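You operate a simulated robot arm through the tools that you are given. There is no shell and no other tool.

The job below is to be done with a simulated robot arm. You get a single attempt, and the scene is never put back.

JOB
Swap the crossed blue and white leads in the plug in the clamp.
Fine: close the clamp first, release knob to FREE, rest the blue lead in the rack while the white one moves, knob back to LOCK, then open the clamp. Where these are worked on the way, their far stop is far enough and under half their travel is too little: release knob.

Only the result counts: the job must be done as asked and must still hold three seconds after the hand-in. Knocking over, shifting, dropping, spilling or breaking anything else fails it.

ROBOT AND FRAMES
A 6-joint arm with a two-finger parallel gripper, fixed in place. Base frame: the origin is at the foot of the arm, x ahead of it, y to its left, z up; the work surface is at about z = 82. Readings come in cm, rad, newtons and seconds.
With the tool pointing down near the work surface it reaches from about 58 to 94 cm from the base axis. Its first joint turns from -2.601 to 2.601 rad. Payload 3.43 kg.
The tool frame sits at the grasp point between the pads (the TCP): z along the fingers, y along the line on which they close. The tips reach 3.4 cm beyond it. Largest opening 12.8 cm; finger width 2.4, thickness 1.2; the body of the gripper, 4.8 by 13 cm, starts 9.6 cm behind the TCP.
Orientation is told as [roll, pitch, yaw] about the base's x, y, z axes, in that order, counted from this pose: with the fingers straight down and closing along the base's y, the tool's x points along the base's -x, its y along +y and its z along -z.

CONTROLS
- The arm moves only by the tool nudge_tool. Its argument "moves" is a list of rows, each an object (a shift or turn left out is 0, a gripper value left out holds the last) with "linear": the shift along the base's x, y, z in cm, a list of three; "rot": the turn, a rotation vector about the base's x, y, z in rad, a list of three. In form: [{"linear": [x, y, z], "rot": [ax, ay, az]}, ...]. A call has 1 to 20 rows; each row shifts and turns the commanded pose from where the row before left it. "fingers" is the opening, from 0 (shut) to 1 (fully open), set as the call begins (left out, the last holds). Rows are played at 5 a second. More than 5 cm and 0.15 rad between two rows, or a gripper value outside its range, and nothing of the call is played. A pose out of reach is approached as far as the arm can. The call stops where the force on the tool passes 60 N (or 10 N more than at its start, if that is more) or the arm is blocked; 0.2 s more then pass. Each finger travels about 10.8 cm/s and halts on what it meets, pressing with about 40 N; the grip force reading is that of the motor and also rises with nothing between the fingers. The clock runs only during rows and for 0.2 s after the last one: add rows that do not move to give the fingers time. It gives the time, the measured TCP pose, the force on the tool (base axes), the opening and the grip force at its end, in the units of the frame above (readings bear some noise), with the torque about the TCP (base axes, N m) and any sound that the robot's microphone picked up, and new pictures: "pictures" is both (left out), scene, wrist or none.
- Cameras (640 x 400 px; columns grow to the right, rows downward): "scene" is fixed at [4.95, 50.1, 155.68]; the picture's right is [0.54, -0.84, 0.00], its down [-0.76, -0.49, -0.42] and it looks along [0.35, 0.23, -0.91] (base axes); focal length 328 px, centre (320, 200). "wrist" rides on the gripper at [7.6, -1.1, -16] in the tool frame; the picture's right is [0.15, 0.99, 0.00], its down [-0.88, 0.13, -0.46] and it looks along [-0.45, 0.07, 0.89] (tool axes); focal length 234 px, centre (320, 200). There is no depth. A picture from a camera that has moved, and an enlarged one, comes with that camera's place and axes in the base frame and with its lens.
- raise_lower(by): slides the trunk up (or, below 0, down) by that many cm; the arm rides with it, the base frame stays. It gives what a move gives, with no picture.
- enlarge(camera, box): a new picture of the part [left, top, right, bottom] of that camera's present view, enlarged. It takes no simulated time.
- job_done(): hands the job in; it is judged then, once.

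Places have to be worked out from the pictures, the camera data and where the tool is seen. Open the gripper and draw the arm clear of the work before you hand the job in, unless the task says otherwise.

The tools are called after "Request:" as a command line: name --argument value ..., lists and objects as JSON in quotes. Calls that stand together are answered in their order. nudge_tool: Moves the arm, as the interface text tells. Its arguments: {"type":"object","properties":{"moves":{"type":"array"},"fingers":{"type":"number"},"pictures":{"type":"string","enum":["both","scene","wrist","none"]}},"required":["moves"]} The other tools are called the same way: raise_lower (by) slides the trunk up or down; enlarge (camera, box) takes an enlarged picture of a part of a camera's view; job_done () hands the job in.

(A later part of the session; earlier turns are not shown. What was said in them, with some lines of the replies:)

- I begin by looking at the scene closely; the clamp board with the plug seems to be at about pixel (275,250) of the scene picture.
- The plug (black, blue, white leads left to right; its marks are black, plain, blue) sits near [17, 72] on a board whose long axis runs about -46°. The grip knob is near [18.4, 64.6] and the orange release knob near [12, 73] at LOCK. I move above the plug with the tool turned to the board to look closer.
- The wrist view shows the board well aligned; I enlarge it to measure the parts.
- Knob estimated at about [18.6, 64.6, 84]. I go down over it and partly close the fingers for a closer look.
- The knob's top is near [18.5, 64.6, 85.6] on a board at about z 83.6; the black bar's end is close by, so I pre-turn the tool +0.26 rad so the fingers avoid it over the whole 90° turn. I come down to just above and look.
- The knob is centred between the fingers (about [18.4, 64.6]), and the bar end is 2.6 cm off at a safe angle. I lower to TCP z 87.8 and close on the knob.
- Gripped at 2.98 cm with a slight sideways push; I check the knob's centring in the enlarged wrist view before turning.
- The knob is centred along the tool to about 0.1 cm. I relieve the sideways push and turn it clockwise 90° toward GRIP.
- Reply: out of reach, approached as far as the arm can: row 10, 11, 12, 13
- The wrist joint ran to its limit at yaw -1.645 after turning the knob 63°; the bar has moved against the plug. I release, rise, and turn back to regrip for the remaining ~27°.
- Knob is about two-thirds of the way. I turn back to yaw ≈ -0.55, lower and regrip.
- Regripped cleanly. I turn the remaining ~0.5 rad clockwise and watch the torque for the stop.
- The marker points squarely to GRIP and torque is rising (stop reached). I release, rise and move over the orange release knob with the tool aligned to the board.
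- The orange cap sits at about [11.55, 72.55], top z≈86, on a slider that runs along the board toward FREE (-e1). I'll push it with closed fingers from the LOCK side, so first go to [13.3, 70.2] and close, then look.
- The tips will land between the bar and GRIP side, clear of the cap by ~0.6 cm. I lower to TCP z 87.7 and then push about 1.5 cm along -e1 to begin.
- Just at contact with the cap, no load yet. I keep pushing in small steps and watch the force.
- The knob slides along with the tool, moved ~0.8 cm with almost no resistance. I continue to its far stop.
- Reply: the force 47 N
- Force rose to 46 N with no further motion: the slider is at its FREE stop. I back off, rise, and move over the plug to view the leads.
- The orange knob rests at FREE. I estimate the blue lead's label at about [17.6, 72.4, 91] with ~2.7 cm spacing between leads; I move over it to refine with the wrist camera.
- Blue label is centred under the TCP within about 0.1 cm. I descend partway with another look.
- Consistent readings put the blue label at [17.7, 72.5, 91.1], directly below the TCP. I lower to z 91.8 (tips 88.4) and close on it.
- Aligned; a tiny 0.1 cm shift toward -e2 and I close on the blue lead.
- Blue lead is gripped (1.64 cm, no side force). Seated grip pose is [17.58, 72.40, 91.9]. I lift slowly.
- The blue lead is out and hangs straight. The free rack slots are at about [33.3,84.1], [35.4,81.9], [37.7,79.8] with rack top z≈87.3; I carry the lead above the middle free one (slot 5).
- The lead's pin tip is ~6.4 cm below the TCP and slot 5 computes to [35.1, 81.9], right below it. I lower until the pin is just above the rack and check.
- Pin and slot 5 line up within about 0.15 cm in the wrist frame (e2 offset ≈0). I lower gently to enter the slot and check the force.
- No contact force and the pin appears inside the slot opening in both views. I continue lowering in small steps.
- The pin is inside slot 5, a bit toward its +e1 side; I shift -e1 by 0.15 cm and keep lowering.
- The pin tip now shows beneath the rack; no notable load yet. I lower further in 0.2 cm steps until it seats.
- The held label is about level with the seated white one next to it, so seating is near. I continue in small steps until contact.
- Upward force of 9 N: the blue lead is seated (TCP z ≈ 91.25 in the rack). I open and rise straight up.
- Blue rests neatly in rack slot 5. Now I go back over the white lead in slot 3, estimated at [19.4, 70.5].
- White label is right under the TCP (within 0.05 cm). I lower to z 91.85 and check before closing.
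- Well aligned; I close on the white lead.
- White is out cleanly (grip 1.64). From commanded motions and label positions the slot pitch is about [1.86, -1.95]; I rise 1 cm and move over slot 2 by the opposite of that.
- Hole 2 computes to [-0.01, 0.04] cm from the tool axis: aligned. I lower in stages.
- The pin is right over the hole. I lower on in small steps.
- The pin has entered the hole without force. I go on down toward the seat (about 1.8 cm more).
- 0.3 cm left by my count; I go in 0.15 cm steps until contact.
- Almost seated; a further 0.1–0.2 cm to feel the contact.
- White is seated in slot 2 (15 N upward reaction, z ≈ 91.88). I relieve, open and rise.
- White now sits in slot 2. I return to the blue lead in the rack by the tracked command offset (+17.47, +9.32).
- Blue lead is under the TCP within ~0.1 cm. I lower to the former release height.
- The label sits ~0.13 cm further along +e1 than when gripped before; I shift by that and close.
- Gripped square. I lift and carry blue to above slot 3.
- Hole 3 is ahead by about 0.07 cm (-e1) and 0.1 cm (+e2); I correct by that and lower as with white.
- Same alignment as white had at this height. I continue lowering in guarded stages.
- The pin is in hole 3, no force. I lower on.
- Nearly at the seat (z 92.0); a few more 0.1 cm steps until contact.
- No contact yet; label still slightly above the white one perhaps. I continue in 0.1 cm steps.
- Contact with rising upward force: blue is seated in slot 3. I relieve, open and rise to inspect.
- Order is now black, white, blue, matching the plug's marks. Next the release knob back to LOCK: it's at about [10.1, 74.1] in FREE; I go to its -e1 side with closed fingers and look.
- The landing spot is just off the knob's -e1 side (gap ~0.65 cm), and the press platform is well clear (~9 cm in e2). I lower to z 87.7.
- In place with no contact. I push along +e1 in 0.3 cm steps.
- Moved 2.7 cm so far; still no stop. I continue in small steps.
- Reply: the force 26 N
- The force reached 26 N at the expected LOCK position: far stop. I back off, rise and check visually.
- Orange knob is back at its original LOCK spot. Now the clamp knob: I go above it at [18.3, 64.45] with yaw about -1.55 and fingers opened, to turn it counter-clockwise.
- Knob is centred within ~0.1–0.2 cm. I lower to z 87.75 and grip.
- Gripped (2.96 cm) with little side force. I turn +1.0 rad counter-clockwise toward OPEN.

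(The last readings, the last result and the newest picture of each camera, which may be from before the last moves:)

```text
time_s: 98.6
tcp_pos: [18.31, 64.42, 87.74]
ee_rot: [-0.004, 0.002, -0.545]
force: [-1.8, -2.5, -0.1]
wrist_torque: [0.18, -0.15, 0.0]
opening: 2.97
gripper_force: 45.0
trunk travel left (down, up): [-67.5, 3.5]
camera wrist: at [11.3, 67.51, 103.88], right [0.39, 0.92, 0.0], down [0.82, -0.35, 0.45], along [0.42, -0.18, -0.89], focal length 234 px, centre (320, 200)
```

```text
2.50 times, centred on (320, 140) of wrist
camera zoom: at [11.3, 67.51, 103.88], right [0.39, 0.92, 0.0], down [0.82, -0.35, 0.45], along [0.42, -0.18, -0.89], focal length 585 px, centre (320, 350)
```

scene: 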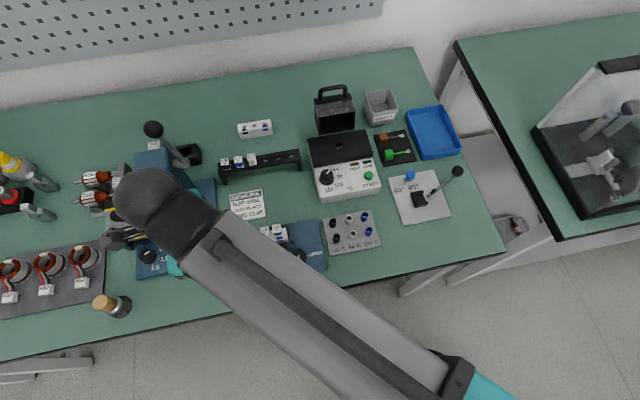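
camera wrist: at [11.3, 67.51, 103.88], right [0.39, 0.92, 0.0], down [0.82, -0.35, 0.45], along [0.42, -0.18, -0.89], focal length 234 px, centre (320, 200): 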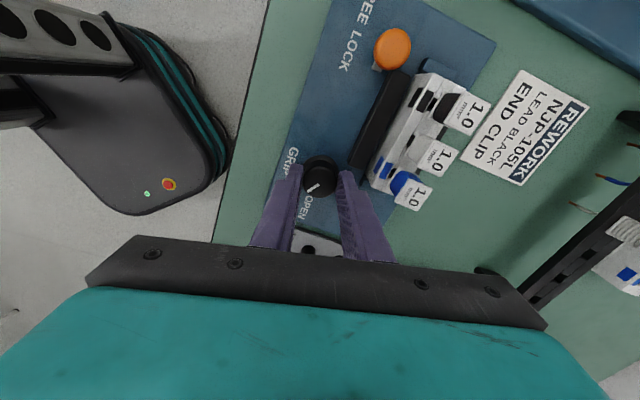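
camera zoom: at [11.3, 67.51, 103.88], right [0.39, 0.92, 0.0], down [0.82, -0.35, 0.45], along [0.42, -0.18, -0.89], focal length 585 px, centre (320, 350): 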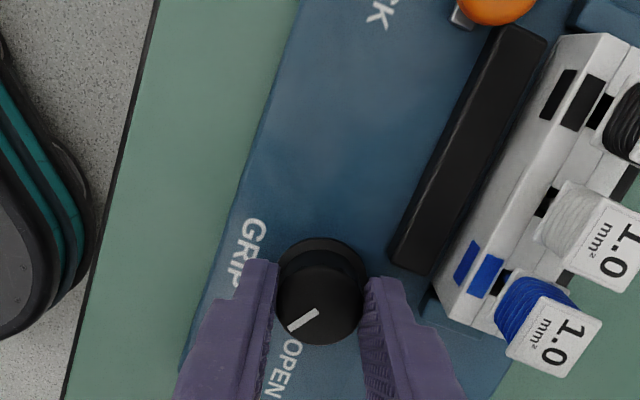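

About 57° done, bar retreating. I release, rise, turn back 0.65 rad and regrip for the rest.

Request:
nudge_tool --moves '[{}, {}, {"linear": [0, 0, 1.5]}, {"linear": [0, 0, 1.5]}, {"rot": [0, 0, -0.13]}, {"rot": [0, 0, -0.13]}, {"rot": [0, 0, -0.13]}, {"rot": [0, 0, -0.13]}, {"rot": [0, 0, -0.13]}, {"linear": [0, 0, -1.5]}, {"linear": [0, 0, -1.5]}, {}, {}]' --fingers 0.37 --pictures "none"

Request:
nudge_tool --moves '[{}, {}, {}]' --fingers 0.15 --pictures "none"

Request:
nudge_tool --moves '[{"rot": [0, 0, 0.12]}, {"rot": [0, 0, 0.12]}, {"rot": [0, 0, 0.12]}, {"rot": [0, 0, 0.12]}, {"rot": [0, 0, 0.08]}, {}]' --pictures "wrist"

Request:
enlarge --camera "wrist" --box '[250, 60, 390, 220]'

```text
time_s: 101.4
tcp_pos: [18.33, 64.62, 87.61]
ee_rot: [-0.002, 0.0, -1.199]
force: [-0.1, 0.0, -0.1]
wrist_torque: [-0.02, 0.01, -0.03]
opening: 4.76
gripper_force: 0.1
trunk travel left (down, up): [-67.5, 3.5]
```

```text
time_s: 102.2
tcp_pos: [18.37, 64.53, 87.87]
ee_rot: [-0.002, 0.0, -1.198]
force: [0.6, -0.9, -1.8]
wrist_torque: [0.07, -0.08, -0.01]
opening: 2.9
gripper_force: 45.1
trunk travel left (down, up): [-67.5, 3.5]
```

```text
time_s: 103.6
tcp_pos: [18.27, 64.39, 87.81]
ee_rot: [-0.003, -0.001, -0.639]
force: [-2.6, -3.1, -1.7]
wrist_torque: [-0.03, 0.0, 0.04]
opening: 2.91
gripper_force: 45.1
trunk travel left (down, up): [-67.5, 3.5]
camera wrist: at [11.6, 68.17, 103.88], right [0.47, 0.88, 0.0], down [0.79, -0.42, 0.46], along [0.4, -0.22, -0.89], focal length 234 px, centre (320, 200)
```

wrist: 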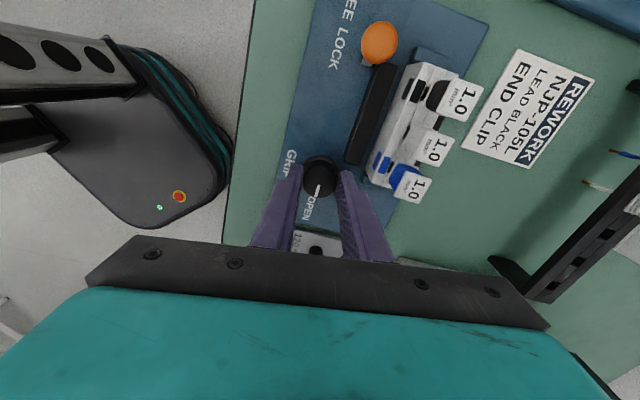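

```text
2.50 times, centred on (320, 140) of wrist
camera zoom: at [11.6, 68.17, 103.88], right [0.47, 0.88, 0.0], down [0.79, -0.42, 0.46], along [0.4, -0.22, -0.89], focal length 585 px, centre (320, 350)
```

zoom: 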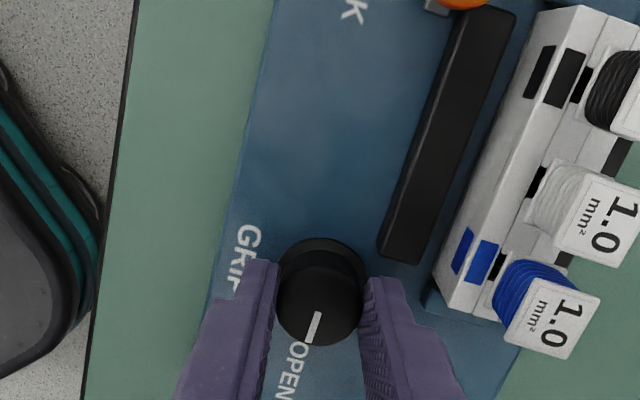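

Almost at OPEN (total 1.56 rad, no stop torque yet). I turn a little further to reach the stop.

Request:
nudge_tool --moves '[{"rot": [0, 0, 0.05]}, {"rot": [0, 0, 0.05]}, {}]' --pictures "wrist"

Request:
enlarge --camera "wrist" --box '[250, 60, 390, 220]'

```text
time_s: 104.4
tcp_pos: [18.25, 64.4, 87.76]
ee_rot: [-0.004, -0.001, -0.539]
force: [-4.5, -3.4, -0.8]
wrist_torque: [-0.07, 0.25, -0.77]
opening: 2.94
gripper_force: 45.0
trunk travel left (down, up): [-67.5, 3.5]
camera wrist: at [11.27, 67.46, 103.88], right [0.38, 0.92, 0.0], down [0.82, -0.34, 0.46], along [0.42, -0.18, -0.89], focal length 234 px, centre (320, 200)
```

wrist: 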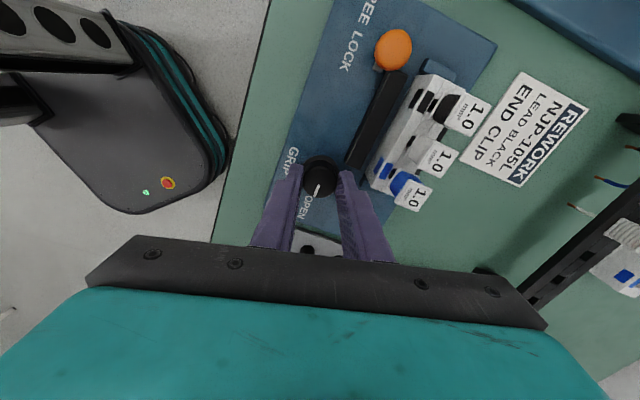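

```text
2.50 times, centred on (320, 140) of wrist
camera zoom: at [11.27, 67.46, 103.88], right [0.38, 0.92, 0.0], down [0.82, -0.34, 0.46], along [0.42, -0.18, -0.89], focal length 585 px, centre (320, 350)
```

zoom: 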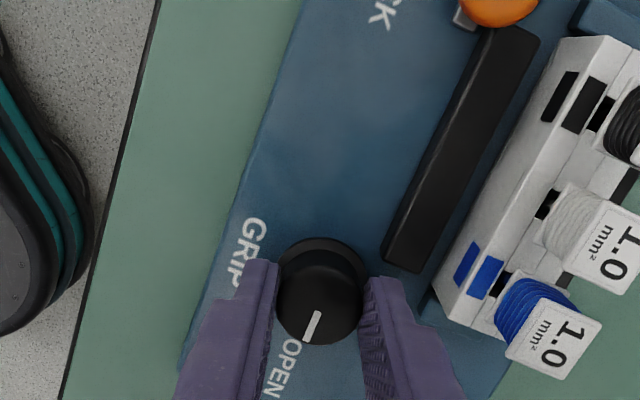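

Torque shows the OPEN stop. I release, rise and withdraw toward the start position, then check the final scene.

Request:
nudge_tool --moves '[{}, {}, {"linear": [0, 0, 2]}, {"linear": [0, 0, 4]}, {"linear": [0, 0, 4]}, {"linear": [0, 0, 4]}, {"linear": [0, 0, 4]}, {}]' --fingers 0.37 --pictures "none"

Request:
nudge_tool --moves '[{"linear": [1.6, -1.7, 1.2], "rot": [0, 0, 0.067]}, {"linear": [1.6, -1.7, 1.2], "rot": [0, 0, 0.067]}, {"linear": [1.6, -1.7, 1.2], "rot": [0, 0, 0.067]}, {"linear": [1.6, -1.7, 1.2], "rot": [0, 0, 0.067]}, {"linear": [1.6, -1.7, 1.2], "rot": [0, 0, 0.067]}, {"linear": [1.6, -1.7, 1.2], "rot": [0, 0, 0.067]}, {"linear": [1.6, -1.7, 1.2], "rot": [0, 0, 0.067]}, {"linear": [1.6, -1.7, 1.2], "rot": [0, 0, 0.067]}, {}, {}]' --fingers 1.0 --pictures "both"

Request:
enlarge --camera "scene" --box '[220, 205, 340, 295]'

Request:
enlarge --camera "scene" --box '[205, 110, 325, 225]'

Request:
enlarge --camera "scene" --box '[240, 215, 300, 255]'

```text
time_s: 106.2
tcp_pos: [18.23, 64.41, 105.81]
ee_rot: [-0.002, 0.001, -0.538]
force: [-0.7, 0.0, -0.4]
wrist_torque: [0.01, 0.0, -0.02]
opening: 4.76
gripper_force: 0.0
trunk travel left (down, up): [-67.5, 3.5]
```

```text
time_s: 108.4
tcp_pos: [31.01, 50.95, 115.49]
ee_rot: [-0.003, 0.001, -0.001]
force: [0.2, -0.5, 0.4]
wrist_torque: [0.01, -0.01, -0.03]
opening: 12.79
gripper_force: 0.0
trunk travel left (down, up): [-67.5, 3.5]
camera wrist: at [23.6, 49.9, 131.52], right [-0.14, 0.99, 0.0], down [0.88, 0.13, 0.46], along [0.45, 0.06, -0.89], focal length 234 px, centre (320, 200)
```

scene: 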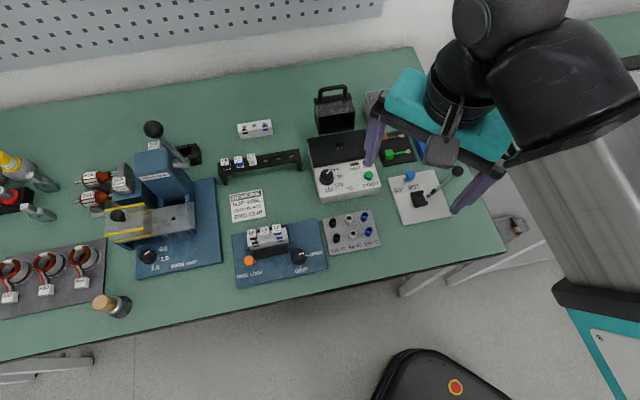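
wrist: 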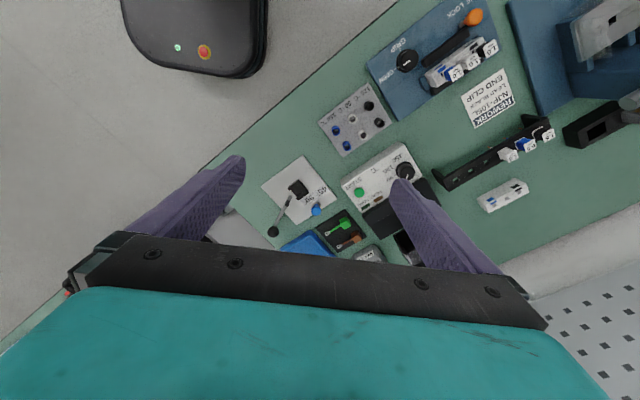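

```text
4.44 times, centred on (280, 250) of scene
camera zoom: at [4.95, 50.1, 155.68], right [0.54, -0.84, 0.0], down [-0.76, -0.49, -0.42], along [0.35, 0.23, -0.91], focal length 1458 px, centre (498, -22)
```

zoom: 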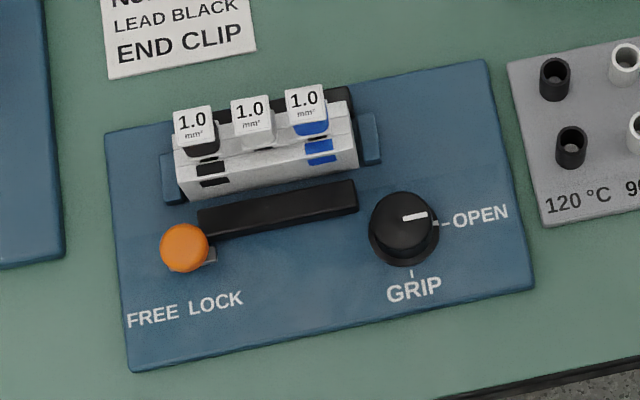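

```text
3.48 times, centred on (265, 168) of scene
camera zoom: at [4.95, 50.1, 155.68], right [0.54, -0.84, 0.0], down [-0.76, -0.49, -0.42], along [0.35, 0.23, -0.91], focal length 1142 px, centre (511, 313)
```

zoom: 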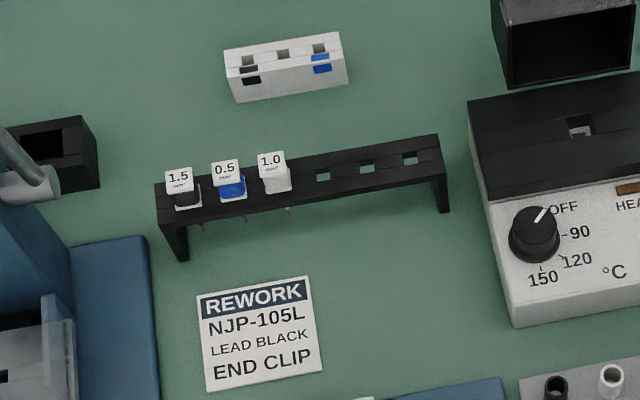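

```text
10.00 times, centred on (270, 235) of scene
camera zoom: at [4.95, 50.1, 155.68], right [0.54, -0.84, 0.0], down [-0.76, -0.49, -0.42], along [0.35, 0.23, -0.91], focal length 3282 px, centre (820, -150)
```

zoom: 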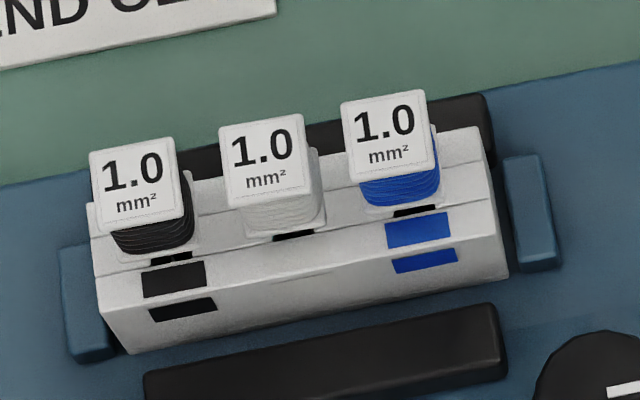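

The plug now reads black, white, blue, matching its marks. All leads are seated, the orange knob is at LOCK, the clamp is OPEN, the rack is back to its original state, and the arm is clear. I hand the job in.

Request:
job_done

```text
The job is handed in.
```

The blue and white leads are swapped: the plug now reads black, white, blue from left to right, matching its colour marks. I handed the job in; no verdict came back.

- **Order of work:** I followed your steps: clamp closed, release knob to FREE, blue lead into the rack, white lead moved, then the blue one. After that the knob went back to LOCK and the clamp was opened.
- **Release knob:** It went to its far stop both ways; the push force rose sharply at each end. At the end it stood where it had started, at LOCK.
- **Seating:** Both leads went down until I felt upward contact force. In the last pictures they sit upright, though the blue one looks very slightly tilted or twisted. I did not tug on them to test the lock.
- **Everything else:** The last pictures show the rack and the rest of the bench as they were at the start. The gripper is open and the arm is clear of the work.
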